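You operate a simulated robot arm through the tools that you are given. There is no shell and no other tool. Be economical: measure what you need, move in short steps, check, and stop when the job is done.

You are at the controls of a simulated two-armed robot. One attempt, no reset.

## Task
Put three of the rollers from the bridge deck on the step tread.

It is judged by the outcome, as a careful person would: the job done as asked, and still so three seconds after it is handed in. It fails if anything else is knocked over, pushed out of place, dropped, spilled or broken.

## Robot
Two 7-joint arms with fingered hands on one trunk, on a base that drives. Base frame: it is fixed to the floor where the robot stands at the start and does not move with it; the origin is under the middle of the robot, x ahead of it, y to its left, z up. Lengths are in mm, angles in degrees, forces in N, time in s.
The left shoulder is at the start at [46, 125, 1151], the right one opposite. With the tool pointing down near the work surface each hand reaches from about 440 to 840 mm from the robot's upright axis, wherever it stands, measured 20 degrees to its own side. Places, roughly: step tread [-1700, -600, 400]. Payload 4 kg a hand.
The TCP of each hand is the grasp point between the finger pads, 29 mm short of the fingertips. In the tool frame z runs along the fingers and y along their closing line. Largest opening 100 mm; the body of the gripper starts 34 mm behind the TCP. The gripper is a hand of 5 fingers: y runs from the thumb to the fingers, the wrist lies at [-15, -105, -177] in the tool frame, and closing takes about 1.5 s.
Orientation is that of the tool frame in the base frame, as a unit quaternion [x, y, z, w]. With the fingers straight down and the wrist toward the robot, the tool's x, y and z point along [0, 1, 0], [1, 0, 0] and [0, 0, -1] of the base frame.

## Interface
- The arms move only by the tool servo_tool. It takes "left_commands", "right_commands" or both (then of equal length, played together; a hand with none holds still); each is a list of rows, each a list of 6 numbers: the shift along the tool's x, y, z in units of 25 mm (1.0 is 25 mm), then the turn, a rotation vector about the tool's x, y, z in units of 8 degrees (1.0 is 8 degrees). In form: [[tx, ty, tz, ax, ay, az], ...]. A call has 1 to 12 rows; each row shifts and turns the commanded pose from where the row before left it, along the tool's axes as they then stand. "left_grip" and "right_grip" are, for a hand that has rows, the gripper command, from -1 (fully open) to 1 (shut), values between in proportion, set as the call begins (left out, the last holds). A call with a number of a shift or a turn outside -1 to 1 is refused whole. Rows are played at 5 a second. More than 50 mm and 8.6 degrees between two rows, or a gripper value outside its range, and nothing of the call is played. A pose out of reach is approached as far as the arm can. The call stops where the force on the tool passes 40 N (or 10 N more than at its start, if that is more) or the arm is blocked; 0.2 s more then pass. Each finger travels about 45 mm/s and halts on what it meets, pressing with about 32 N; the grip force reading is that of the motor and also rises with nothing between the fingers. The clock runs only during rows and for 0.2 s after the last one: add rows that do not move to give the fingers time. It gives the time, the measured TCP pose, the force on the tool (base axes), the opening and the grip force at its end, in the units of the frame above (readings bear some noise), with the torque about the TCP (base axes, N m) and any sound that the robot's microphone picked up.
- Cameras (640 x 400 px; columns grow to the right, rows downward): "scene" is now at [141, 7.1, 1303.3]; the picture's right is [0.02, -1.00, -0.00], its down [-0.49, -0.01, -0.87] and it looks along [0.87, 0.02, -0.49] (base axes); focal length 238 px, centre (320, 200). "left" rides on the left gripper at [-66, -86, -121] in its tool frame; the picture's right is [-0.76, -0.31, 0.58], its down [0.59, -0.70, 0.40] and it looks along [0.28, 0.64, 0.71] (tool axes); focal length 247 px, centre (320, 200). "right" rides on the right gripper at [66, -86, -121] in its tool frame; the picture's right is [-0.76, 0.31, -0.58], its down [-0.59, -0.70, 0.40] and it looks along [-0.28, 0.64, 0.71] (tool axes); focal length 247 px, centre (320, 200). There is no depth. A picture from a camera that has moved, and an enlarged one, comes with that camera's place and axes in the base frame and with its lens. The place of the scene camera against the robot may be out by one fixed shift of up to 25 mm in any direction.
- get_image(camera): a new picture of that camera. It takes no simulated time.
- slide_trunk(by): slides the trunk up (or, below 0, down) by that many mm; the arms and the scene camera ride with it, the base frame stays. It gives what a move gives, with no picture.
- roll_base(legs): drives the robot by 1 to 6 legs, each [ahead, turn to the left] in mm and degrees, along the robot's own axes; the way and the turn of a leg run together, so that a leg with both is an arc; at most 1500 mm and 180 degrees a leg. The arms and the cameras ride along, it lands a little off, and it stops where it bumps. It gives what a move gives.
- move_fingers(index, middle, ring, little, thumb_bend, thumb_turn, hand): sets how far each is bent, from 0 (flat) to 100 (curled in); at 30 the hand is open as for a grip, at 70 the pads meet at the TCP. One left out holds its place. A second passes; each finger stops where it meets its share of the squeeze, and holds until it gets a number again. A gripper value or a shape takes the hand back. It gives what a move gives, with no picture; readings hold the bend of each and the force on index, middle, ring, little, thumb and palm. thumb_turn goes from beside the hand (0) to across from the fingers (100), as for a grip.
- grasp_type(shape, hand): the hand has 5 fingers and takes this shape, open, in about a second: jaw (thumb against the fingers, like two jaws); tri (thumb and two fingers); tip (a fingertip pinch); poke (one finger out to press); point (the index stretched); flat (the hand flat); cup (the hand cupped); fist (a fist). The gripper value then closes the fingers along that shape, each until it touches; the sizes above hold for jaw. It gives what a move gives, with no picture.
- pan_tilt(pan, tilt): turns the head with the scene camera to pan (to the left, within 80 degrees either way) and tilt (down, from -29 to 69), counted from straight ahead of the robot. It gives what a move gives.
- zoom(camera, box): a new picture of the part [left, top, right, bottom] of that camera's present view, enlarged. It takes no simulated time.
- finish_job(): hands the job in; it is judged then, once.

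Work in short steps. Places have to be worked out from the pictures, the camera data and where the tool is seen: move nearer, look again, correct. Check each grasp and each placing, and mend what went wrong. You have 165 turns and 118 pictures in all, those below and enlarged ones among them. Open the grippers and draw the arms clear of the work before you hand the job in, unless the task says otherwise; then end with one line.

The tools are called by a JSON object that holds its "name" and its "arguments". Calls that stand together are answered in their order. servo_tool: Moves the arms, as the interface text tells. Its arguments: {"type":"object","properties":{"left_commands":{"type":"array","items":{"type":"array","items":{"type":"number"}}},"left_grip":{"type":"number"},"right_commands":{"type":"array","items":{"type":"array","items":{"type":"number"}}},"right_grip":{"type":"number"}},"required":[]} The other tools are called the same way: slide_trunk (by) slides the trunk up or down; grasp_type (shape, hand) gives the hand a shape; move_fingers (index, middle, ring, little, thumb_bend, thumb_turn, hand) moves the fingers one by one; roll_base (legs) drives the base; pan_tilt (pan, tilt) turns the head that bears the scene camera; get_image (camera) takes a picture; zoom (camera, box) takes an enlarged picture of a part of a camera's view; finish_job () hands the job in.

At the start:

```text
time_s: 0.0
left_eef_pos: [537.2, 141.8, 1114.7]
left_ee_rot: [0.707, 0.707, 0.0, 0.0]
left_contact_force: [-0.1, -0.6, -0.1]
left_ft_torque: [0.01, -0.01, 0.05]
left_width: 99.7
left_finger_force: 0.0
left_shape: jaw
left_bend: [30.0, 30.0, 30.0, 30.0, 30.0, 98.0]
left_finger forces: [0.0, 0.0, 0.0, 0.0, 0.0, 0.0]
right_eef_pos: [556.6, -284.1, 1116.9]
right_ee_rot: [0.707, 0.707, 0.0, 0.0]
right_contact_force: [-1.0, 0.4, -0.4]
right_ft_torque: [0.03, -0.02, 0.03]
right_width: 99.6
right_finger_force: 0.0
right_shape: jaw
right_bend: [30.0, 30.0, 30.0, 30.0, 30.0, 98.0]
right_finger forces: [0.1, 0.1, 0.0, 0.0, 0.0, 0.0]
trunk travel left (down, up): [-350.0, 397.0]
robot x, y, heading: [1.4, 1.1, -0.0]
head pan, tilt: [1.3, 29.3]
```

scene: 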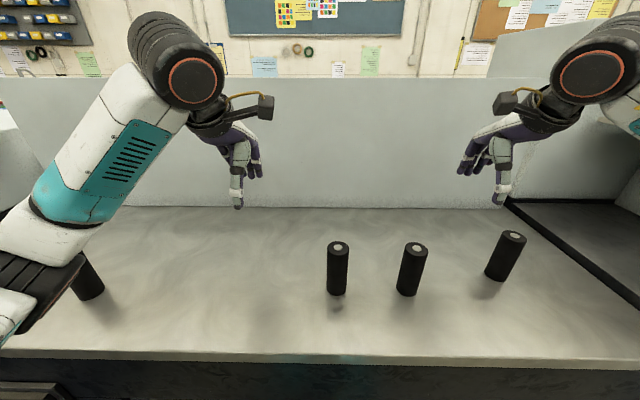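
right: 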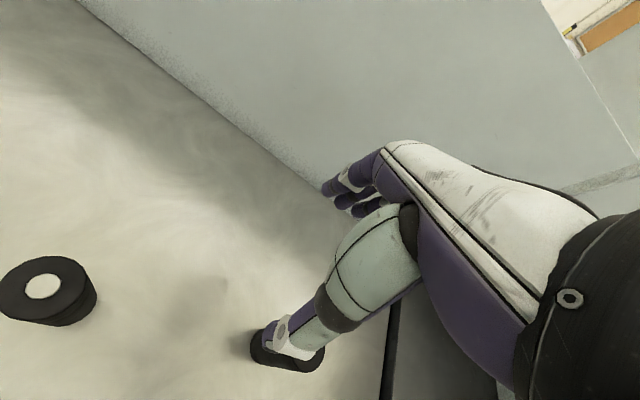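
left: 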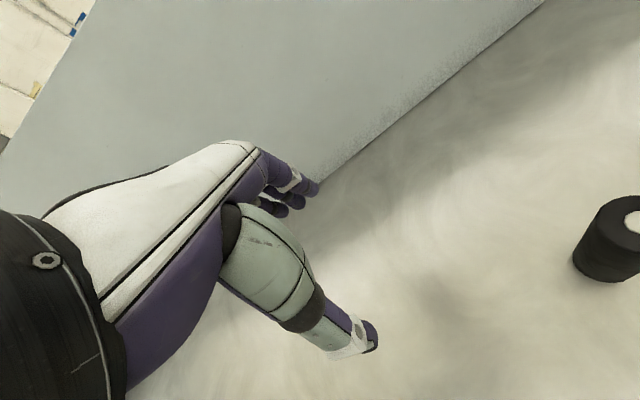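

The scene picture shows three dark rollers in front of me and a fourth at the left. I look around to see what the bridge deck and the step tread are.

{"name": "pan_tilt", "arguments": {"pan": 70, "tilt": 35}}

{"name": "get_image", "arguments": {"camera": "scene"}}

{"name": "pan_tilt", "arguments": {"pan": -70, "tilt": 35}}

{"name": "get_image", "arguments": {"camera": "scene"}}

{"name": "pan_tilt", "arguments": {"pan": 0, "tilt": 60}}

{"name": "get_image", "arguments": {"camera": "scene"}}

```text
time_s: 1.4
left_eef_pos: [537.0, 142.5, 1114.1]
left_ee_rot: [0.708, 0.707, -0.001, 0.0]
left_contact_force: [-0.1, -0.3, -0.3]
left_ft_torque: [0.03, -0.04, 0.0]
left_width: 100.0
left_finger_force: 0.1
left_shape: jaw
left_bend: [30.0, 30.0, 30.0, 30.0, 30.0, 98.0]
left_finger forces: [0.1, 0.0, 0.0, 0.1, 0.1, 0.0]
right_eef_pos: [555.8, -285.2, 1115.7]
right_ee_rot: [0.707, 0.707, -0.001, 0.0]
right_contact_force: [-1.0, -0.1, -1.2]
right_ft_torque: [-0.01, 0.01, 0.0]
right_width: 100.1
right_finger_force: 0.1
right_shape: jaw
right_bend: [30.0, 30.0, 30.0, 30.0, 30.0, 98.0]
right_finger forces: [0.1, 0.1, 0.0, 0.1, 0.0, 0.0]
trunk travel left (down, up): [-350.0, 397.0]
robot x, y, heading: [1.0, -1.3, 0.1]
head pan, tilt: [70.0, 35.0]
```

```text
114 pictures are left
camera scene: at [80.5, 87.7, 1294.5], right [0.94, -0.34, 0.0], down [-0.2, -0.54, -0.82], along [0.28, 0.77, -0.57], focal length 238 px, centre (320, 200)
```

scene: 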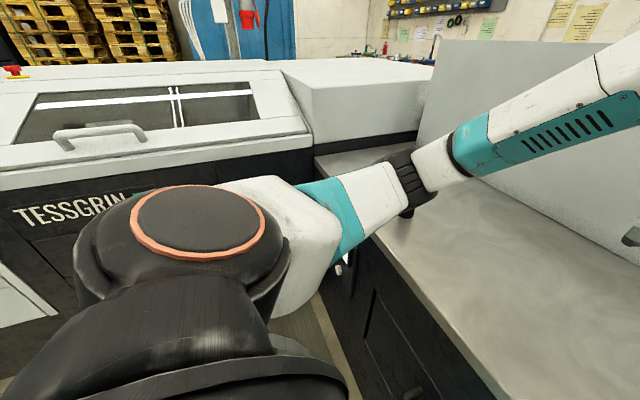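

```text
time_s: 3.6
left_eef_pos: [537.1, 142.9, 1113.7]
left_ee_rot: [0.707, 0.707, 0.0, -0.001]
left_contact_force: [-0.5, -0.2, 0.4]
left_ft_torque: [0.0, -0.02, 0.04]
left_width: 99.5
left_finger_force: 0.0
left_shape: jaw
left_bend: [30.0, 30.0, 30.0, 30.0, 30.0, 98.0]
left_finger forces: [0.0, 0.0, 0.0, 0.1, 0.0, 0.0]
right_eef_pos: [556.2, -283.9, 1117.1]
right_ee_rot: [0.707, 0.707, 0.001, 0.0]
right_contact_force: [-0.8, 0.7, -0.5]
right_ft_torque: [0.02, 0.01, -0.01]
right_width: 99.9
right_finger_force: 0.1
right_shape: jaw
right_bend: [30.0, 30.0, 30.0, 30.0, 30.0, 98.0]
right_finger forces: [0.0, 0.1, 0.1, 0.1, 0.0, 0.0]
trunk travel left (down, up): [-350.0, 397.0]
robot x, y, heading: [-3.6, 1.5, -0.0]
head pan, tilt: [-70.0, 35.0]
```

```text
113 pictures are left
camera scene: at [80.5, -77.7, 1294.5], right [-0.94, -0.34, 0.0], down [-0.2, 0.54, -0.82], along [0.28, -0.77, -0.57], focal length 238 px, centre (320, 200)
```

scene: 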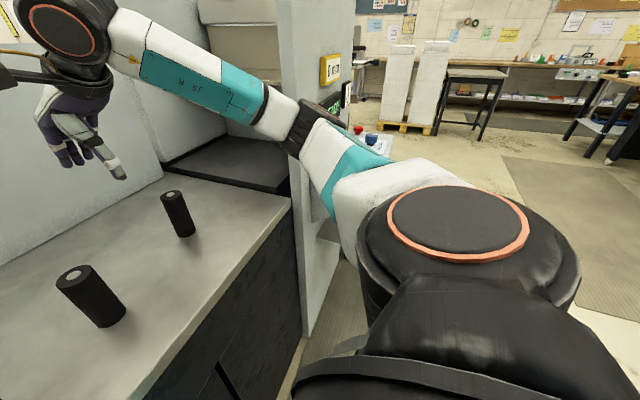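

```text
time_s: 5.0
left_eef_pos: [537.7, 141.5, 1114.5]
left_ee_rot: [0.708, 0.707, 0.0, 0.0]
left_contact_force: [-0.2, -0.7, 0.0]
left_ft_torque: [-0.02, 0.02, 0.01]
left_width: 100.1
left_finger_force: 0.1
left_shape: jaw
left_bend: [30.0, 30.0, 30.0, 30.0, 30.0, 98.0]
left_finger forces: [0.1, 0.0, 0.0, 0.0, 0.0, 0.0]
right_eef_pos: [556.8, -284.4, 1116.0]
right_ee_rot: [0.707, 0.707, 0.0, 0.0]
right_contact_force: [0.1, -0.3, 0.4]
right_ft_torque: [0.0, -0.01, 0.0]
right_width: 99.8
right_finger_force: 0.0
right_shape: jaw
right_bend: [30.0, 30.0, 30.0, 30.0, 30.0, 98.0]
right_finger forces: [0.1, 0.0, 0.0, 0.0, 0.0, 0.1]
trunk travel left (down, up): [-350.0, 397.0]
robot x, y, heading: [-0.1, -0.5, -0.1]
head pan, tilt: [0.0, 60.0]
```

```text
112 pictures are left
camera scene: at [117.0, 5.0, 1260.2], right [0.0, -1.0, 0.0], down [-0.87, 0.0, -0.5], along [0.5, 0.0, -0.87], focal length 238 px, centre (320, 200)
```

scene: 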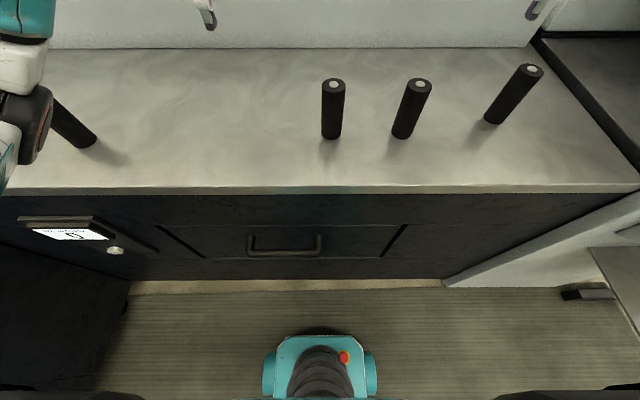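

Rollers are about 38 mm wide, 110 mm tall, near (477,-22), (477,-162), (515,-350) and (460,476). I move the left hand over the middle one and the right hand over the right-hand one, staying high.

{"name": "servo_tool", "arguments": {"left_commands": [[-0.94, -0.34, 0, 0, 0, 0], [-0.94, -0.34, 0, 0, 0, 0], [-0.94, -0.34, 0, 0, 0, 0], [-0.94, -0.34, 0, 0, 0, 0], [-0.94, -0.34, 0, 0, 0, 0], [-0.94, -0.34, 0, 0, 0, 0], [-0.94, -0.34, 0, 0, 0, 0], [0, 0, 0, 0, 0, 0]], "right_commands": [[-0.4, -0.25, 0, 0, 0, 0], [-0.4, -0.25, 0, 0, 0, 0], [-0.4, -0.25, 0, 0, 0, 0], [-0.4, -0.25, 0, 0, 0, 0], [-0.4, -0.25, 0, 0, 0, 0], [-0.4, -0.25, 0, 0, 0, 0], [-0.4, -0.25, 0, 0, 0, 0], [0, 0, 0, 0, 0, 0]], "left_grip": -1, "right_grip": -1}}

{"name": "get_image", "arguments": {"camera": "left"}}

{"name": "get_image", "arguments": {"camera": "right"}}

```text
time_s: 6.8
left_eef_pos: [477.7, -21.5, 1114.5]
left_ee_rot: [0.707, 0.708, 0.0, 0.0]
left_contact_force: [-0.1, 0.0, -0.1]
left_ft_torque: [0.02, -0.01, -0.02]
left_width: 99.9
left_finger_force: 0.1
left_shape: jaw
left_bend: [30.0, 30.0, 30.0, 30.0, 30.0, 98.0]
left_finger forces: [0.0, 0.0, 0.1, 0.0, 0.0, 0.0]
right_eef_pos: [512.7, -354.5, 1117.0]
right_ee_rot: [0.707, 0.707, 0.0, 0.0]
right_contact_force: [0.2, -0.1, 0.2]
right_ft_torque: [0.03, -0.01, 0.0]
right_width: 99.9
right_finger_force: 0.1
right_shape: jaw
right_bend: [30.0, 30.0, 30.0, 30.0, 30.0, 98.0]
right_finger forces: [0.0, 0.1, 0.1, 0.0, 0.0, 0.0]
trunk travel left (down, up): [-350.0, 397.0]
robot x, y, heading: [2.4, 0.2, -0.0]
head pan, tilt: [0.0, 60.0]
```

```text
111 pictures are left
camera left: at [390.7, -87.9, 1236.6], right [-0.31, -0.76, -0.58], down [-0.7, 0.59, -0.4], along [0.64, 0.28, -0.71], focal length 247 px, centre (320, 200)
```

left: 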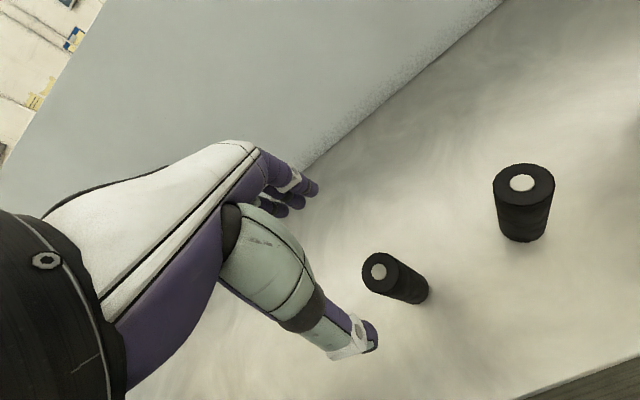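

```text
110 pictures are left
camera right: at [427.7, -288.5, 1238.2], right [0.31, -0.76, 0.58], down [-0.7, -0.59, -0.4], along [0.64, -0.28, -0.71], focal length 247 px, centre (320, 200)
```

right: 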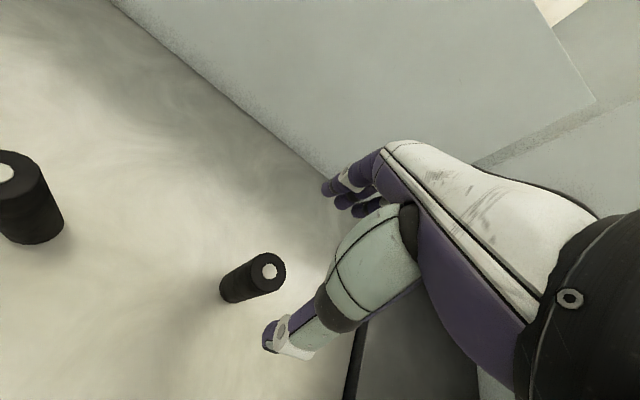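

Refined positions: middle roller (475.5,-25), right roller (518,-360), tops near z = 1011. I correct sideways and go part-way down, then check.

{"name": "servo_tool", "arguments": {"left_commands": [[-0.14, -0.09, 0, 0, 0, 0], [0, 0, 0.7, 0, 0, 0], [0, 0, 0.7, 0, 0, 0], [0, 0, 0.7, 0, 0, 0], [0, 0, 0.7, 0, 0, 0], [0, 0, 0, 0, 0, 0]], "right_commands": [[-0.22, 0.2, 0, 0, 0, 0], [0, 0, 0.7, 0, 0, 0], [0, 0, 0.7, 0, 0, 0], [0, 0, 0.7, 0, 0, 0], [0, 0, 0.7, 0, 0, 0], [0, 0, 0, 0, 0, 0]]}}

{"name": "get_image", "arguments": {"camera": "left"}}

{"name": "get_image", "arguments": {"camera": "right"}}

{"name": "get_image", "arguments": {"camera": "scene"}}

```text
time_s: 8.2
left_eef_pos: [475.8, -26.2, 1043.7]
left_ee_rot: [0.707, 0.707, -0.001, 0.0]
left_contact_force: [-0.5, 0.5, 0.4]
left_ft_torque: [0.03, 0.01, 0.02]
left_width: 99.7
left_finger_force: 0.0
left_shape: jaw
left_bend: [30.0, 30.0, 30.0, 30.0, 30.0, 98.0]
left_finger forces: [0.1, 0.0, 0.0, 0.0, 0.1, 0.0]
right_eef_pos: [519.9, -359.7, 1045.2]
right_ee_rot: [0.707, 0.707, 0.0, 0.0]
right_contact_force: [0.0, -0.9, 0.9]
right_ft_torque: [0.01, -0.01, -0.02]
right_width: 99.7
right_finger_force: 0.1
right_shape: jaw
right_bend: [30.0, 30.0, 30.0, 30.0, 30.0, 98.0]
right_finger forces: [0.1, 0.1, 0.0, 0.0, 0.0, 0.0]
trunk travel left (down, up): [-350.0, 397.0]
robot x, y, heading: [4.7, -2.3, -0.1]
head pan, tilt: [0.0, 60.0]
```

```text
109 pictures are left
camera left: at [389.3, -91.3, 1165.7], right [-0.31, -0.76, -0.58], down [-0.7, 0.59, -0.4], along [0.64, 0.28, -0.71], focal length 247 px, centre (320, 200)
```

left: 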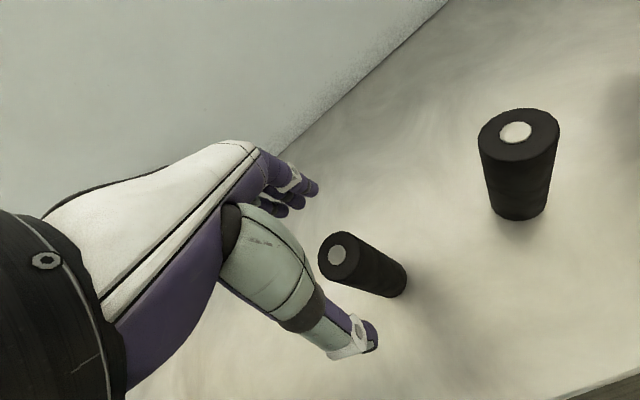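

```text
108 pictures are left
camera right: at [433.9, -293.1, 1167.1], right [0.31, -0.76, 0.58], down [-0.7, -0.59, -0.4], along [0.64, -0.28, -0.71], focal length 247 px, centre (320, 200)
```

right: 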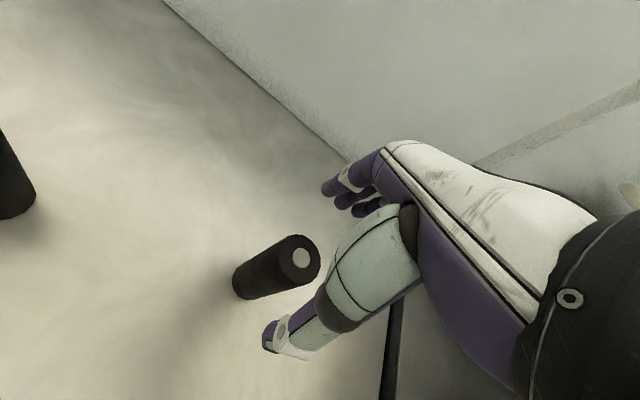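

```text
107 pictures are left
camera scene: at [116.8, 5.0, 1260.3], right [0.0, -1.0, 0.0], down [-0.87, 0.0, -0.5], along [0.5, 0.0, -0.87], focal length 238 px, centre (320, 200)
```

scene: 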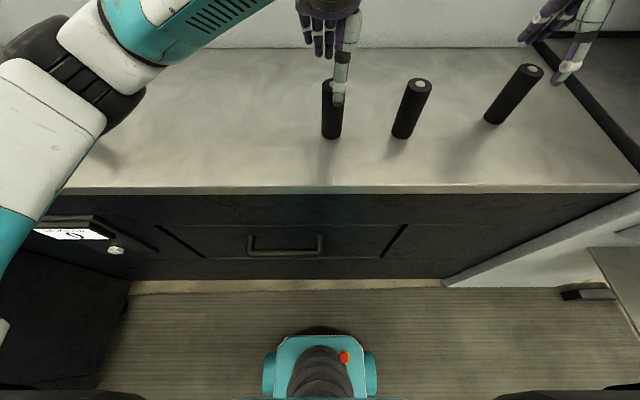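

Both aligned within a few mm. Descend to about z = 985 (body just clear of the tops).

{"name": "servo_tool", "arguments": {"left_commands": [[-0.03, -0.08, 0.58, 0, 0, 0], [0, 0, 0.58, 0, 0, 0], [0, 0, 0.58, 0, 0, 0], [0, 0, 0.58, 0, 0, 0], [0, 0, 0, 0, 0, 0]], "right_commands": [[0.03, -0.1, 0.58, 0, 0, 0], [0, 0, 0.58, 0, 0, 0], [0, 0, 0.58, 0, 0, 0], [0, 0, 0.62, 0, 0, 0], [0, 0, 0, 0, 0, 0]]}}

{"name": "get_image", "arguments": {"camera": "left"}}

{"name": "get_image", "arguments": {"camera": "right"}}

```text
time_s: 9.4
left_eef_pos: [473.9, -25.7, 986.0]
left_ee_rot: [0.707, 0.707, 0.0, 0.0]
left_contact_force: [0.1, -0.4, -0.6]
left_ft_torque: [0.01, 0.02, -0.03]
left_width: 99.8
left_finger_force: 0.0
left_shape: jaw
left_bend: [30.0, 30.0, 30.0, 30.0, 30.0, 98.0]
left_finger forces: [0.0, 0.0, 0.1, 0.0, 0.0, 0.0]
right_eef_pos: [514.8, -357.3, 988.0]
right_ee_rot: [0.707, 0.707, 0.0, 0.0]
right_contact_force: [-0.6, 1.2, -0.4]
right_ft_torque: [-0.01, -0.03, -0.03]
right_width: 99.8
right_finger_force: 0.1
right_shape: jaw
right_bend: [30.0, 30.0, 30.0, 30.0, 30.0, 98.0]
right_finger forces: [0.1, 0.1, 0.0, 0.0, 0.0, 0.1]
trunk travel left (down, up): [-350.0, 397.0]
robot x, y, heading: [-0.1, -0.6, 0.0]
head pan, tilt: [0.0, 60.0]
```

```text
106 pictures are left
camera left: at [387.4, -91.8, 1107.6], right [-0.31, -0.76, -0.58], down [-0.7, 0.59, -0.4], along [0.64, 0.28, -0.71], focal length 247 px, centre (320, 200)
```

left: 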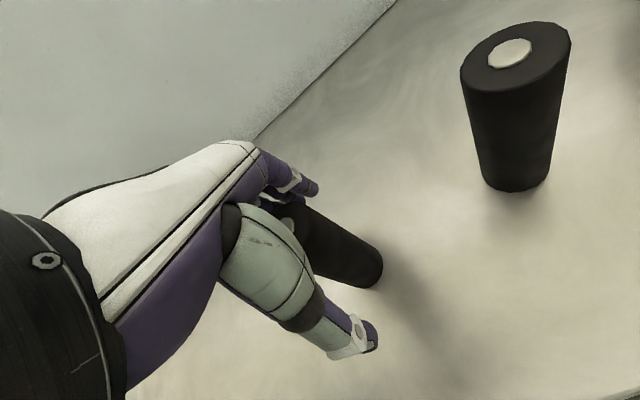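

```text
105 pictures are left
camera right: at [430.0, -291.1, 1110.0], right [0.31, -0.76, 0.58], down [-0.7, -0.59, -0.4], along [0.64, -0.28, -0.71], focal length 247 px, centre (320, 200)
```

right: 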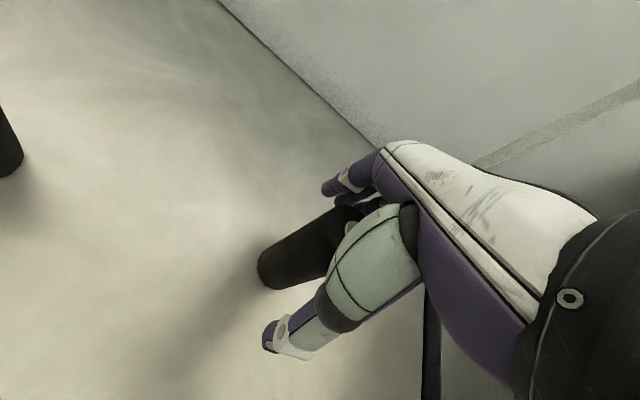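

The rollers lie between thumb and fingers in both hands. I close both grips.

{"name": "servo_tool", "arguments": {"left_commands": [[0, 0, 0, 0, 0, 0], [0, 0, 0, 0, 0, 0], [0, 0, 0, 0, 0, 0], [0, 0, 0, 0, 0, 0], [0, 0, 0, 0, 0, 0], [0, 0, 0, 0, 0, 0], [0, 0, 0, 0, 0, 0], [0, 0, 0, 0, 0, 0], [0, 0, 0, 0, 0, 0]], "right_commands": [[0, 0, 0, 0, 0, 0], [0, 0, 0, 0, 0, 0], [0, 0, 0, 0, 0, 0], [0, 0, 0, 0, 0, 0], [0, 0, 0, 0, 0, 0], [0, 0, 0, 0, 0, 0], [0, 0, 0, 0, 0, 0], [0, 0, 0, 0, 0, 0], [0, 0, 0, 0, 0, 0]], "left_grip": 1, "right_grip": 1}}

{"name": "get_image", "arguments": {"camera": "left"}}

{"name": "get_image", "arguments": {"camera": "right"}}

```text
time_s: 11.4
left_eef_pos: [475.0, -25.7, 986.8]
left_ee_rot: [0.707, 0.707, 0.001, -0.001]
left_contact_force: [-0.1, 0.2, 0.6]
left_ft_torque: [-0.04, -0.01, 0.02]
left_width: 32.2
left_finger_force: 31.9
left_shape: jaw
left_bend: [47.0, 48.0, 74.0, 55.0, 46.0, 100.0]
left_finger forces: [16.4, 9.5, 0.0, 0.0, 27.3, 0.0]
right_eef_pos: [514.8, -357.3, 990.3]
right_ee_rot: [0.707, 0.707, -0.001, 0.001]
right_contact_force: [-0.4, 0.2, 0.8]
right_ft_torque: [0.03, 0.0, 0.0]
right_width: 31.9
right_finger_force: 32.6
right_shape: jaw
right_bend: [48.0, 47.0, 74.0, 54.0, 47.0, 100.0]
right_finger forces: [16.6, 9.4, 0.1, 0.1, 27.2, 0.0]
trunk travel left (down, up): [-350.0, 397.0]
robot x, y, heading: [0.1, 2.7, -0.0]
head pan, tilt: [0.0, 60.0]
```

```text
104 pictures are left
camera left: at [387.7, -92.0, 1107.5], right [-0.31, -0.76, -0.58], down [-0.7, 0.59, -0.4], along [0.64, 0.28, -0.71], focal length 247 px, centre (320, 200)
```

left: 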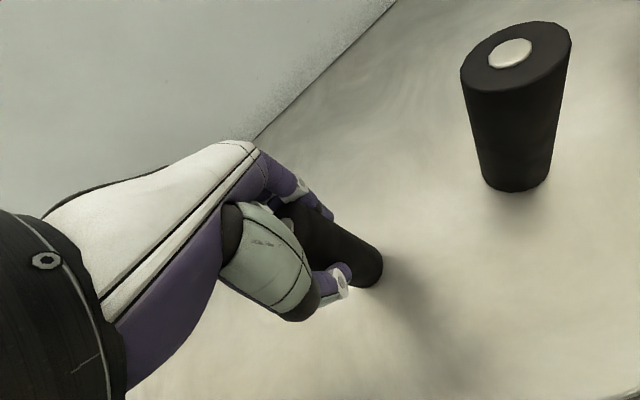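

```text
103 pictures are left
camera right: at [430.3, -291.2, 1109.8], right [0.31, -0.76, 0.58], down [-0.7, -0.59, -0.4], along [0.64, -0.28, -0.71], focal length 247 px, centre (320, 200)
```

right: 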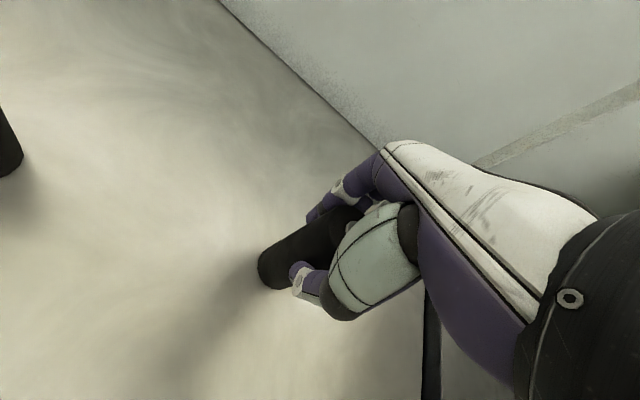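

Both rollers are gripped with about 32 N. Lift straight up 110 mm.

{"name": "servo_tool", "arguments": {"left_commands": [[0, 0, -0.6, 0, 0, 0], [0, 0, -0.8, 0, 0, 0], [0, 0, -1, 0, 0, 0], [0, 0, -1, 0, 0, 0], [0, 0, -1, 0, 0, 0], [0, 0, 0, 0, 0, 0]], "right_commands": [[0, 0, -0.6, 0, 0, 0], [0, 0, -0.8, 0, 0, 0], [0, 0, -1, 0, 0, 0], [0, 0, -1, 0, 0, 0], [0, 0, -1, 0, 0, 0], [0, 0, 0, 0, 0, 0]]}}

{"name": "get_image", "arguments": {"camera": "left"}}

{"name": "get_image", "arguments": {"camera": "right"}}

```text
time_s: 12.8
left_eef_pos: [475.6, -28.8, 1096.1]
left_ee_rot: [0.707, 0.707, -0.001, -0.002]
left_contact_force: [-0.1, -0.3, -1.8]
left_ft_torque: [0.0, 0.05, 0.01]
left_width: 32.0
left_finger_force: 32.1
left_shape: jaw
left_bend: [47.0, 48.0, 74.0, 55.0, 46.0, 100.0]
left_finger forces: [16.5, 9.6, 0.0, 0.0, 27.2, 0.0]
right_eef_pos: [516.2, -357.4, 1097.2]
right_ee_rot: [0.707, 0.707, 0.0, 0.0]
right_contact_force: [-0.2, 0.5, -2.2]
right_ft_torque: [-0.03, -0.01, -0.03]
right_width: 31.5
right_finger_force: 32.0
right_shape: jaw
right_bend: [48.0, 47.0, 74.0, 54.0, 47.0, 100.0]
right_finger forces: [16.6, 9.5, 0.1, 0.1, 27.1, 0.0]
trunk travel left (down, up): [-350.0, 397.0]
robot x, y, heading: [0.9, 1.6, -0.2]
head pan, tilt: [0.0, 60.0]
```

```text
102 pictures are left
camera left: at [388.8, -93.7, 1218.6], right [-0.31, -0.76, -0.58], down [-0.7, 0.59, -0.4], along [0.64, 0.28, -0.71], focal length 247 px, centre (320, 200)
```

left: 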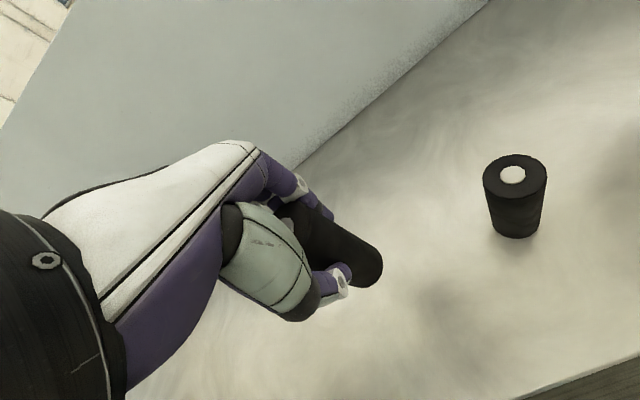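

```text
101 pictures are left
camera right: at [430.6, -292.4, 1218.4], right [0.31, -0.76, 0.58], down [-0.7, -0.59, -0.4], along [0.64, -0.28, -0.71], focal length 247 px, centre (320, 200)
```

right: 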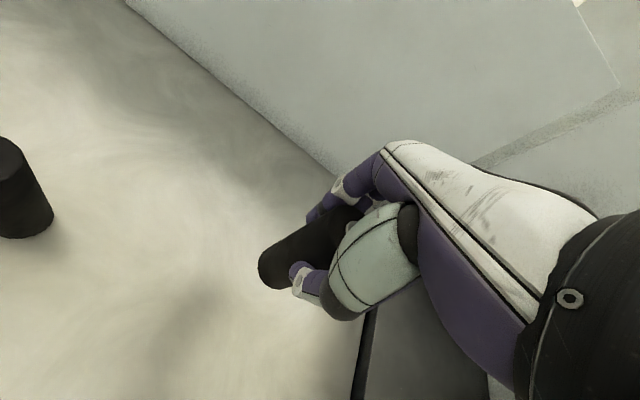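

Both rollers are held. I back away from the bench and look to the sides.

{"name": "roll_base", "arguments": {"legs": [[-450, 0]]}}

{"name": "pan_tilt", "arguments": {"pan": -80, "tilt": 35}}

{"name": "get_image", "arguments": {"camera": "scene"}}

{"name": "pan_tilt", "arguments": {"pan": 80, "tilt": 35}}

{"name": "get_image", "arguments": {"camera": "scene"}}

```text
time_s: 15.5
left_eef_pos: [30.7, -30.4, 1096.7]
left_ee_rot: [0.711, 0.704, 0.0, 0.0]
left_contact_force: [0.2, 0.7, -1.8]
left_ft_torque: [-0.02, 0.0, 0.03]
left_width: 32.1
left_finger_force: 31.7
left_shape: jaw
left_bend: [47.0, 48.0, 74.0, 55.0, 46.0, 100.0]
left_finger forces: [16.6, 9.6, 0.0, 0.1, 27.4, 0.0]
right_eef_pos: [68.3, -361.9, 1097.8]
right_ee_rot: [0.711, 0.703, 0.0, 0.0]
right_contact_force: [0.4, -0.2, -2.1]
right_ft_torque: [0.02, 0.0, 0.02]
right_width: 31.5
right_finger_force: 31.8
right_shape: jaw
right_bend: [48.0, 47.0, 74.0, 54.0, 47.0, 100.0]
right_finger forces: [16.6, 9.3, 0.1, 0.1, 27.3, 0.0]
trunk travel left (down, up): [-350.0, 397.0]
robot x, y, heading: [-444.2, -0.8, -0.6]
head pan, tilt: [0.0, 60.0]
```

```text
time_s: 17.1
left_eef_pos: [31.0, -30.7, 1095.7]
left_ee_rot: [0.71, 0.704, 0.0, 0.0]
left_contact_force: [0.1, 0.6, -1.3]
left_ft_torque: [-0.03, -0.01, -0.01]
left_width: 32.1
left_finger_force: 31.6
left_shape: jaw
left_bend: [47.0, 48.0, 74.0, 55.0, 46.0, 100.0]
left_finger forces: [16.5, 9.7, 0.1, 0.1, 27.2, 0.1]
right_eef_pos: [68.5, -360.9, 1097.1]
right_ee_rot: [0.71, 0.704, 0.0, 0.0]
right_contact_force: [-0.6, -0.6, -2.3]
right_ft_torque: [0.03, 0.04, -0.01]
right_width: 31.5
right_finger_force: 31.9
right_shape: jaw
right_bend: [48.0, 47.0, 74.0, 54.0, 47.0, 100.0]
right_finger forces: [16.6, 9.3, 0.2, 0.0, 27.2, 0.0]
trunk travel left (down, up): [-350.0, 397.0]
robot x, y, heading: [-446.0, 0.9, -0.7]
head pan, tilt: [-80.0, 35.0]
```

```text
100 pictures are left
camera scene: at [-378.8, -80.3, 1294.5], right [-0.99, -0.16, 0.0], down [-0.09, 0.57, -0.82], along [0.13, -0.81, -0.57], focal length 238 px, centre (320, 200)
```

scene: 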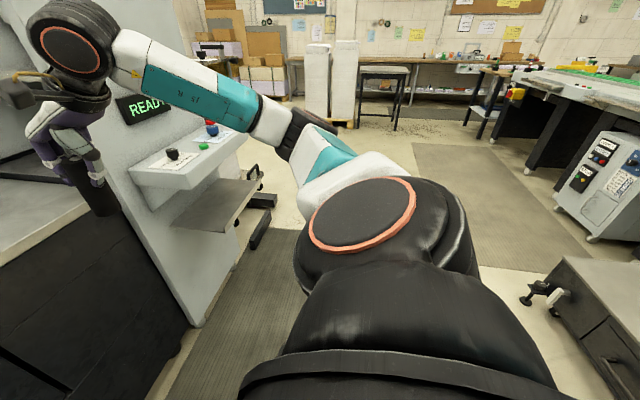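

```text
time_s: 19.5
left_eef_pos: [30.7, -31.3, 1096.8]
left_ee_rot: [0.711, 0.703, 0.0, 0.0]
left_contact_force: [0.1, -0.2, -1.2]
left_ft_torque: [0.01, 0.01, -0.03]
left_width: 31.8
left_finger_force: 31.8
left_shape: jaw
left_bend: [47.0, 48.0, 74.0, 55.0, 46.0, 100.0]
left_finger forces: [16.6, 9.6, 0.1, 0.1, 27.2, 0.1]
right_eef_pos: [68.4, -361.6, 1097.6]
right_ee_rot: [0.711, 0.703, 0.0, 0.0]
right_contact_force: [-0.4, -0.1, -1.4]
right_ft_torque: [0.02, 0.03, 0.0]
right_width: 31.4
right_finger_force: 32.4
right_shape: jaw
right_bend: [48.0, 47.0, 74.0, 54.0, 47.0, 100.0]
right_finger forces: [16.6, 9.4, 0.0, 0.1, 27.2, 0.0]
trunk travel left (down, up): [-350.0, 397.0]
robot x, y, heading: [-446.6, 0.8, -0.6]
head pan, tilt: [80.0, 35.0]
```

```text
99 pictures are left
camera scene: at [-376.9, 93.2, 1294.5], right [0.98, -0.18, 0.0], down [-0.11, -0.56, -0.82], along [0.15, 0.81, -0.57], focal length 238 px, centre (320, 200)
```

scene: 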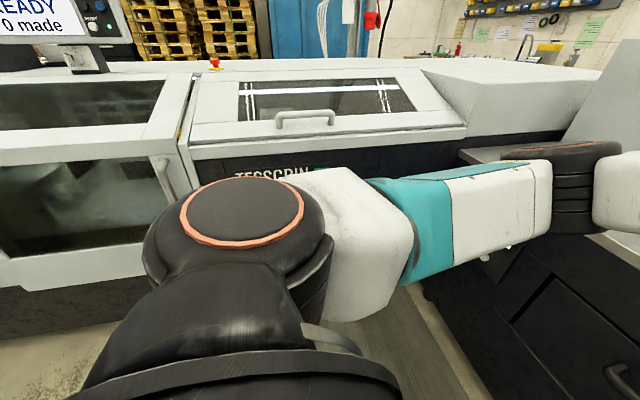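

Room to the right is clear within arm radius. I turn right 60° and look with the head panned to see behind.

{"name": "roll_base", "arguments": {"legs": [[0, -60]]}}

{"name": "pan_tilt", "arguments": {"pan": -60, "tilt": 35}}

{"name": "get_image", "arguments": {"camera": "scene"}}

{"name": "pan_tilt", "arguments": {"pan": 0, "tilt": 30}}

{"name": "get_image", "arguments": {"camera": "scene"}}

```text
time_s: 22.5
left_eef_pos: [-218.6, -417.9, 1096.5]
left_ee_rot: [0.962, 0.271, 0.0, 0.0]
left_contact_force: [0.6, 0.5, -1.6]
left_ft_torque: [0.01, 0.03, -0.02]
left_width: 32.5
left_finger_force: 31.6
left_shape: jaw
left_bend: [47.0, 48.0, 74.0, 55.0, 46.0, 100.0]
left_finger forces: [16.6, 9.6, 0.0, 0.0, 27.0, 0.0]
right_eef_pos: [-478.7, -624.4, 1096.3]
right_ee_rot: [0.963, 0.271, 0.001, 0.0]
right_contact_force: [-0.4, 0.8, -2.0]
right_ft_torque: [0.0, -0.04, 0.03]
right_width: 31.4
right_finger_force: 32.3
right_shape: jaw
right_bend: [48.0, 47.0, 74.0, 54.0, 48.0, 100.0]
right_finger forces: [16.6, 9.3, 0.1, 0.0, 27.0, 0.0]
trunk travel left (down, up): [-350.0, 397.0]
robot x, y, heading: [-435.6, 2.8, -58.5]
head pan, tilt: [80.0, 35.0]
```

```text
time_s: 24.7
left_eef_pos: [-218.9, -416.8, 1096.3]
left_ee_rot: [0.962, 0.272, 0.0, 0.0]
left_contact_force: [0.4, 0.0, -2.0]
left_ft_torque: [-0.02, 0.0, -0.01]
left_width: 32.0
left_finger_force: 31.3
left_shape: jaw
left_bend: [47.0, 48.0, 74.0, 55.0, 46.0, 100.0]
left_finger forces: [16.5, 9.6, 0.0, 0.0, 27.0, 0.1]
right_eef_pos: [-478.4, -625.4, 1096.1]
right_ee_rot: [0.962, 0.273, 0.0, 0.0]
right_contact_force: [0.4, -0.6, -1.6]
right_ft_torque: [0.03, 0.01, 0.01]
right_width: 31.5
right_finger_force: 31.7
right_shape: jaw
right_bend: [48.0, 47.0, 74.0, 54.0, 48.0, 100.0]
right_finger forces: [16.6, 9.3, 0.0, 0.0, 27.0, 0.1]
trunk travel left (down, up): [-350.0, 397.0]
robot x, y, heading: [-441.6, 0.3, -58.4]
head pan, tilt: [-60.0, 35.0]
```

```text
98 pictures are left
camera scene: at [-462.8, -119.2, 1294.5], right [-0.88, 0.48, 0.0], down [0.27, 0.5, -0.82], along [-0.39, -0.72, -0.57], focal length 238 px, centre (320, 200)
```

scene: 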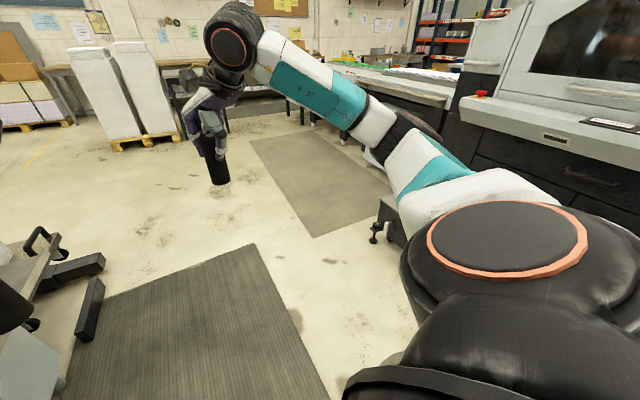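

```text
time_s: 26.0
left_eef_pos: [-218.6, -417.4, 1098.1]
left_ee_rot: [0.962, 0.272, 0.0, 0.0]
left_contact_force: [0.4, 0.0, -2.5]
left_ft_torque: [0.04, 0.04, -0.03]
left_width: 31.9
left_finger_force: 31.9
left_shape: jaw
left_bend: [47.0, 48.0, 74.0, 55.0, 46.0, 100.0]
left_finger forces: [16.5, 9.6, 0.0, 0.1, 26.9, 0.0]
right_eef_pos: [-478.8, -625.4, 1097.3]
right_ee_rot: [0.962, 0.273, -0.001, 0.0]
right_contact_force: [0.0, 0.3, -2.3]
right_ft_torque: [0.01, 0.01, 0.0]
right_width: 31.2
right_finger_force: 32.3
right_shape: jaw
right_bend: [48.0, 47.0, 74.0, 54.0, 48.0, 100.0]
right_finger forces: [16.6, 9.3, 0.1, 0.0, 27.0, 0.0]
trunk travel left (down, up): [-350.0, 397.0]
robot x, y, heading: [-442.2, 1.1, -58.4]
head pan, tilt: [0.0, 30.0]
```

```text
97 pictures are left
camera scene: at [-373.6, -119.0, 1302.2], right [-0.85, -0.52, 0.0], down [-0.26, 0.43, -0.87], along [0.45, -0.74, -0.5], focal length 238 px, centre (320, 200)
```

scene: 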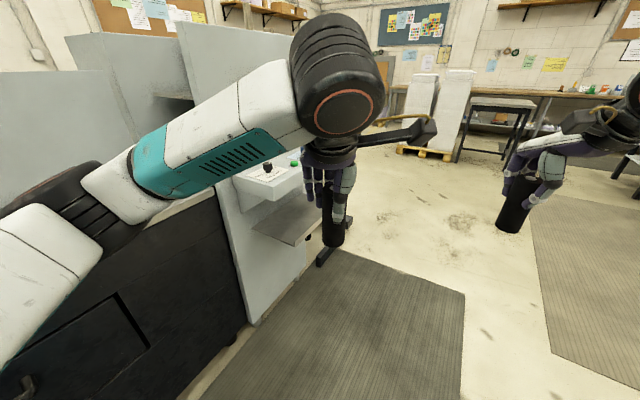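

A large press stands behind; I turn another 70° right to face the tread region.

{"name": "roll_base", "arguments": {"legs": [[0, -70]]}}

{"name": "pan_tilt", "arguments": {"pan": -30, "tilt": 40}}

{"name": "get_image", "arguments": {"camera": "scene"}}

```text
time_s: 29.4
left_eef_pos: [-756.7, -355.5, 1097.3]
left_ee_rot: [0.946, -0.324, 0.0, 0.0]
left_contact_force: [-0.6, 0.1, -1.9]
left_ft_torque: [0.03, 0.01, 0.01]
left_width: 32.0
left_finger_force: 31.8
left_shape: jaw
left_bend: [47.0, 48.0, 74.0, 55.0, 47.0, 100.0]
left_finger forces: [16.5, 9.8, 0.0, 0.1, 26.8, 0.0]
right_eef_pos: [-1042.1, -186.5, 1097.3]
right_ee_rot: [0.946, -0.324, 0.0, -0.001]
right_contact_force: [-1.3, 0.2, -2.3]
right_ft_torque: [0.01, -0.02, -0.01]
right_width: 31.3
right_finger_force: 32.1
right_shape: jaw
right_bend: [48.0, 47.0, 74.0, 54.0, 48.0, 100.0]
right_finger forces: [16.5, 9.3, 0.0, 0.0, 26.8, 0.0]
trunk travel left (down, up): [-350.0, 397.0]
robot x, y, heading: [-441.1, -1.5, -128.0]
head pan, tilt: [0.0, 30.0]
```

```text
time_s: 30.4
left_eef_pos: [-757.4, -355.1, 1096.7]
left_ee_rot: [0.946, -0.324, -0.001, 0.0]
left_contact_force: [-0.1, 0.4, -2.2]
left_ft_torque: [0.02, 0.0, 0.0]
left_width: 31.9
left_finger_force: 32.3
left_shape: jaw
left_bend: [47.0, 48.0, 74.0, 55.0, 47.0, 100.0]
left_finger forces: [16.4, 9.8, 0.0, 0.0, 26.9, 0.1]
right_eef_pos: [-1042.8, -185.3, 1097.1]
right_ee_rot: [0.946, -0.323, 0.0, 0.0]
right_contact_force: [-0.5, -0.5, -2.2]
right_ft_torque: [0.01, 0.02, 0.03]
right_width: 31.3
right_finger_force: 32.0
right_shape: jaw
right_bend: [48.0, 47.0, 74.0, 54.0, 48.0, 100.0]
right_finger forces: [16.6, 9.3, 0.2, 0.1, 26.8, 0.1]
trunk travel left (down, up): [-350.0, 397.0]
robot x, y, heading: [-442.9, 2.5, -127.8]
head pan, tilt: [-30.0, 40.0]
```

```text
96 pictures are left
camera scene: at [-565.0, -70.1, 1286.9], right [-0.38, 0.93, 0.0], down [0.6, 0.24, -0.77], along [-0.71, -0.29, -0.64], focal length 238 px, centre (320, 200)
```

scene: 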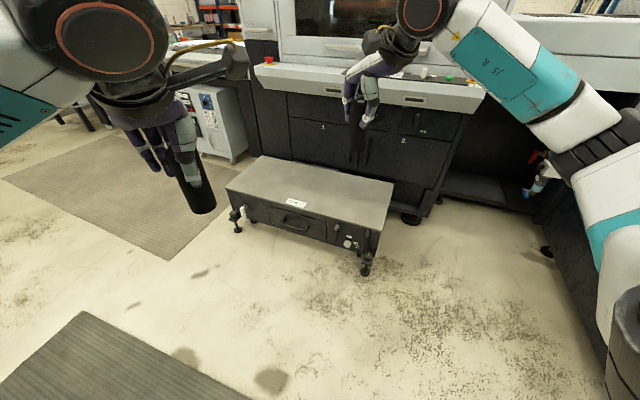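

The step tread is the flat-topped low box in front of the press: roughly x -1430…-1870, y -1050…-110. I drive toward about (-1000,-620), stopping a bit short, then face it.

{"name": "roll_base", "arguments": {"legs": [[0, -4.7], [830, 0], [0, -47.5]]}}

{"name": "pan_tilt", "arguments": {"pan": 0, "tilt": 50}}

{"name": "get_image", "arguments": {"camera": "scene"}}

```text
time_s: 37.5
left_eef_pos: [-1487.1, -571.8, 1096.9]
left_ee_rot: [-0.7, 0.715, -0.001, 0.0]
left_contact_force: [0.1, 0.1, -1.2]
left_ft_torque: [0.0, 0.01, 0.02]
left_width: 31.8
left_finger_force: 31.8
left_shape: jaw
left_bend: [47.0, 48.0, 74.0, 55.0, 47.0, 100.0]
left_finger forces: [16.4, 9.8, 0.0, 0.0, 26.7, 0.0]
right_eef_pos: [-1520.3, -241.2, 1096.1]
right_ee_rot: [-0.7, 0.715, 0.0, 0.0]
right_contact_force: [0.8, 0.2, -1.6]
right_ft_torque: [-0.02, 0.01, 0.03]
right_width: 30.9
right_finger_force: 32.1
right_shape: jaw
right_bend: [48.0, 47.0, 74.0, 54.0, 48.0, 100.0]
right_finger forces: [16.3, 9.4, 0.2, 0.0, 26.4, 0.0]
trunk travel left (down, up): [-350.0, 397.0]
robot x, y, heading: [-1010.9, -611.5, 178.6]
head pan, tilt: [-30.0, 40.0]
```

```text
time_s: 38.5
left_eef_pos: [-1487.1, -573.4, 1097.1]
left_ee_rot: [-0.7, 0.714, 0.0, -0.001]
left_contact_force: [-0.8, 0.1, -1.9]
left_ft_torque: [0.01, 0.04, -0.01]
left_width: 31.8
left_finger_force: 32.0
left_shape: jaw
left_bend: [47.0, 48.0, 74.0, 55.0, 47.0, 100.0]
left_finger forces: [16.4, 9.8, 0.0, 0.0, 26.8, 0.0]
right_eef_pos: [-1521.0, -241.4, 1098.6]
right_ee_rot: [-0.7, 0.714, 0.001, 0.0]
right_contact_force: [-0.4, 0.2, -1.0]
right_ft_torque: [0.02, 0.0, -0.05]
right_width: 31.1
right_finger_force: 31.9
right_shape: jaw
right_bend: [48.0, 47.0, 74.0, 54.0, 48.0, 100.0]
right_finger forces: [16.3, 9.5, 0.2, 0.0, 26.4, 0.1]
trunk travel left (down, up): [-350.0, 397.0]
robot x, y, heading: [-1011.2, -611.9, 178.6]
head pan, tilt: [0.0, 50.0]
```

```text
95 pictures are left
camera scene: at [-1153.8, -602.5, 1272.7], right [0.03, 1.0, 0.0], down [0.77, -0.02, -0.64], along [-0.64, 0.02, -0.77], focal length 238 px, centre (320, 200)
```

scene: 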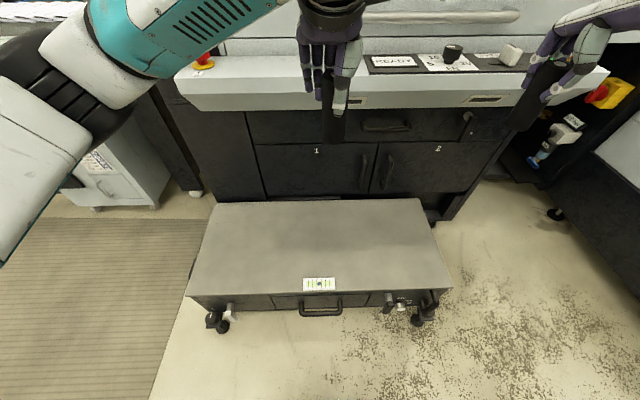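

Tread top spans about x -1450…-1864, y -1064…-118. I go forward 60 mm, then lower the trunk (hands stay well above the tread).

{"name": "roll_base", "arguments": {"legs": [[60, 0]]}}

{"name": "slide_trunk", "arguments": {"by": -300}}

{"name": "get_image", "arguments": {"camera": "scene"}}

{"name": "get_image", "arguments": {"camera": "right"}}

{"name": "get_image", "arguments": {"camera": "left"}}

```text
time_s: 39.4
left_eef_pos: [-1542.8, -572.5, 1097.8]
left_ee_rot: [-0.7, 0.715, 0.001, 0.001]
left_contact_force: [0.9, 1.1, -2.0]
left_ft_torque: [0.01, 0.0, 0.0]
left_width: 31.5
left_finger_force: 31.8
left_shape: jaw
left_bend: [47.0, 48.0, 74.0, 55.0, 47.0, 100.0]
left_finger forces: [16.6, 9.8, 0.0, 0.0, 27.0, 0.1]
right_eef_pos: [-1575.8, -242.0, 1099.8]
right_ee_rot: [-0.699, 0.715, 0.001, 0.0]
right_contact_force: [0.2, -0.7, -1.0]
right_ft_torque: [0.02, 0.01, -0.03]
right_width: 31.1
right_finger_force: 32.2
right_shape: jaw
right_bend: [48.0, 47.0, 74.0, 54.0, 48.0, 100.0]
right_finger forces: [16.4, 9.5, 0.2, 0.0, 26.5, 0.1]
trunk travel left (down, up): [-350.0, 397.0]
robot x, y, heading: [-1068.6, -608.0, 178.7]
head pan, tilt: [0.0, 50.0]
```

```text
time_s: 42.4
left_eef_pos: [-1543.0, -572.3, 796.4]
left_ee_rot: [-0.7, 0.715, 0.0, -0.001]
left_contact_force: [0.1, 0.7, -1.7]
left_ft_torque: [-0.01, 0.0, 0.01]
left_width: 31.7
left_finger_force: 31.4
left_shape: jaw
left_bend: [47.0, 48.0, 74.0, 55.0, 47.0, 100.0]
left_finger forces: [16.7, 9.8, 0.1, 0.1, 26.8, 0.1]
right_eef_pos: [-1578.1, -240.9, 797.8]
right_ee_rot: [-0.699, 0.715, 0.0, 0.0]
right_contact_force: [-0.3, -0.1, -1.8]
right_ft_torque: [0.0, -0.03, -0.03]
right_width: 30.9
right_finger_force: 32.1
right_shape: jaw
right_bend: [48.0, 47.0, 74.0, 54.0, 48.0, 100.0]
right_finger forces: [16.1, 9.6, 0.3, 0.0, 26.1, 0.0]
trunk travel left (down, up): [-50.0, 697.0]
robot x, y, heading: [-1069.9, -608.7, 178.7]
head pan, tilt: [0.0, 50.0]
```

```text
94 pictures are left
camera scene: at [-1322.4, -598.8, 959.7], right [0.02, 1.0, 0.0], down [0.77, -0.02, -0.64], along [-0.64, 0.01, -0.77], focal length 238 px, centre (320, 200)
```

scene: 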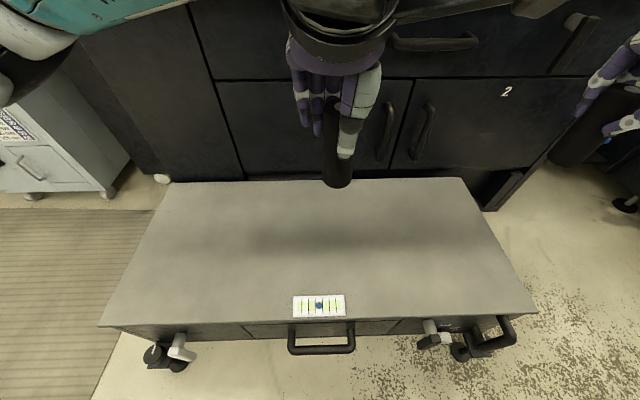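

```text
93 pictures are left
camera right: at [-1493.1, -307.9, 919.0], right [-0.29, 0.76, 0.58], down [0.71, 0.57, -0.4], along [-0.64, 0.3, -0.71], focal length 247 px, centre (320, 200)
```

right: 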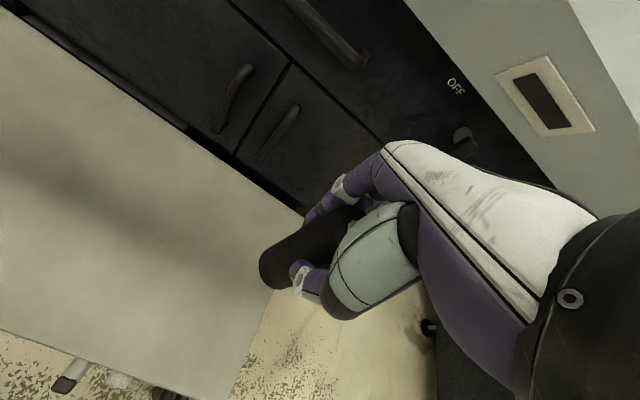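

```text
92 pictures are left
camera left: at [-1457.4, -508.1, 918.9], right [0.32, 0.75, -0.58], down [0.69, -0.6, -0.4], along [-0.65, -0.27, -0.71], focal length 247 px, centre (320, 200)
```

left: 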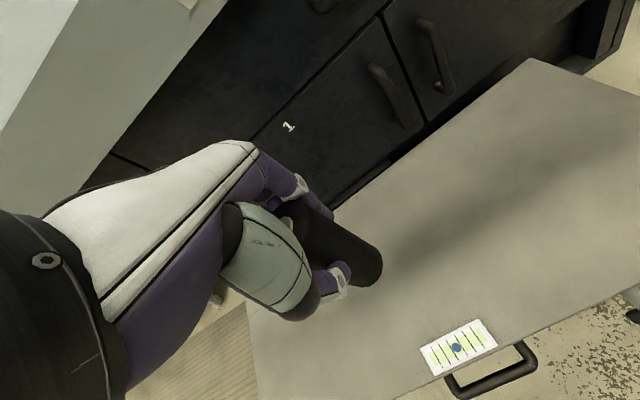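

Tread height ~400 confirmed by two views; rollers should touch at TCP z ≈ 486–489. Lower the trunk another 45 mm, then the arms down most of the way.

{"name": "slide_trunk", "arguments": {"by": -45}}

{"name": "servo_tool", "arguments": {"left_commands": [[0, 0, 1, 0, 0, 0], [0, 0, 1, 0, 0, 0], [0, 0, 1, 0, 0, 0], [0, 0, 1, 0, 0, 0], [0, 0, 1, 0, 0, 0], [0, 0, 1, 0, 0, 0], [0, 0, 1, 0, 0, 0], [0, 0, 1, 0, 0, 0], [0, 0, 0, 0, 0, 0]], "right_commands": [[0, 0, 1, 0, 0, 0], [0, 0, 1, 0, 0, 0], [0, 0, 1, 0, 0, 0], [0, 0, 1, 0, 0, 0], [0, 0, 1, 0, 0, 0], [0, 0, 1, 0, 0, 0], [0, 0, 1, 0, 0, 0], [0, 0, 1, 0, 0, 0], [0, 0, 0, 0, 0, 0]]}}

{"name": "get_image", "arguments": {"camera": "scene"}}

{"name": "get_image", "arguments": {"camera": "right"}}

```text
time_s: 43.3
left_eef_pos: [-1543.8, -572.8, 753.0]
left_ee_rot: [-0.7, 0.714, 0.001, 0.0]
left_contact_force: [0.6, -0.2, -1.8]
left_ft_torque: [0.03, 0.02, -0.04]
left_width: 31.7
left_finger_force: 31.9
left_shape: jaw
left_bend: [47.0, 48.0, 74.0, 55.0, 47.0, 100.0]
left_finger forces: [16.7, 9.9, 0.0, 0.0, 26.8, 0.0]
right_eef_pos: [-1577.7, -241.1, 752.0]
right_ee_rot: [-0.7, 0.714, 0.001, 0.0]
right_contact_force: [0.2, -0.6, -2.0]
right_ft_torque: [-0.01, 0.01, 0.01]
right_width: 31.3
right_finger_force: 32.1
right_shape: jaw
right_bend: [48.0, 47.0, 74.0, 54.0, 48.0, 100.0]
right_finger forces: [16.1, 9.7, 0.3, 0.0, 26.1, 0.0]
trunk travel left (down, up): [-5.0, 742.0]
robot x, y, heading: [-1070.2, -610.8, 178.5]
head pan, tilt: [0.0, 50.0]
```

```text
time_s: 45.3
left_eef_pos: [-1545.0, -573.2, 553.1]
left_ee_rot: [-0.7, 0.714, 0.0, -0.001]
left_contact_force: [0.1, -0.4, -1.1]
left_ft_torque: [0.05, 0.01, -0.01]
left_width: 31.8
left_finger_force: 32.2
left_shape: jaw
left_bend: [47.0, 48.0, 74.0, 55.0, 47.0, 100.0]
left_finger forces: [16.7, 10.0, 0.1, 0.1, 26.7, 0.0]
right_eef_pos: [-1578.8, -242.8, 552.2]
right_ee_rot: [-0.699, 0.715, 0.0, 0.0]
right_contact_force: [0.6, 0.4, -1.9]
right_ft_torque: [-0.03, -0.03, 0.0]
right_width: 31.2
right_finger_force: 32.0
right_shape: jaw
right_bend: [48.0, 47.0, 74.0, 54.0, 48.0, 100.0]
right_finger forces: [16.1, 9.6, 0.4, 0.0, 25.7, 0.0]
trunk travel left (down, up): [-5.0, 742.0]
robot x, y, heading: [-1070.3, -607.8, 178.6]
head pan, tilt: [0.0, 50.0]
```

```text
91 pictures are left
camera scene: at [-1344.8, -598.3, 911.1], right [0.02, 1.0, 0.0], down [0.77, -0.02, -0.64], along [-0.64, 0.01, -0.77], focal length 238 px, centre (320, 200)
```

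scene: 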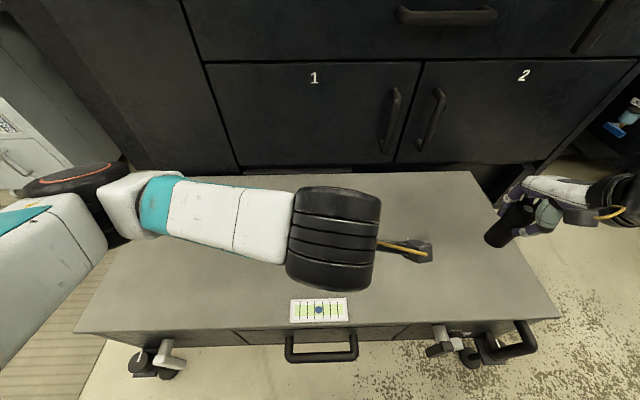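

```text
90 pictures are left
camera right: at [-1493.3, -309.5, 672.9], right [-0.29, 0.76, 0.58], down [0.72, 0.57, -0.4], along [-0.64, 0.3, -0.71], focal length 247 px, centre (320, 200)
```

right: 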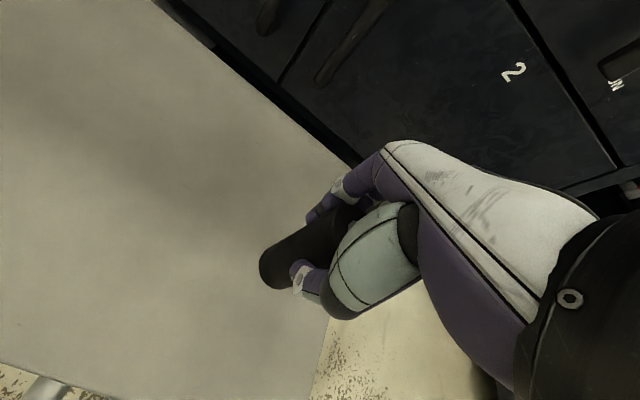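

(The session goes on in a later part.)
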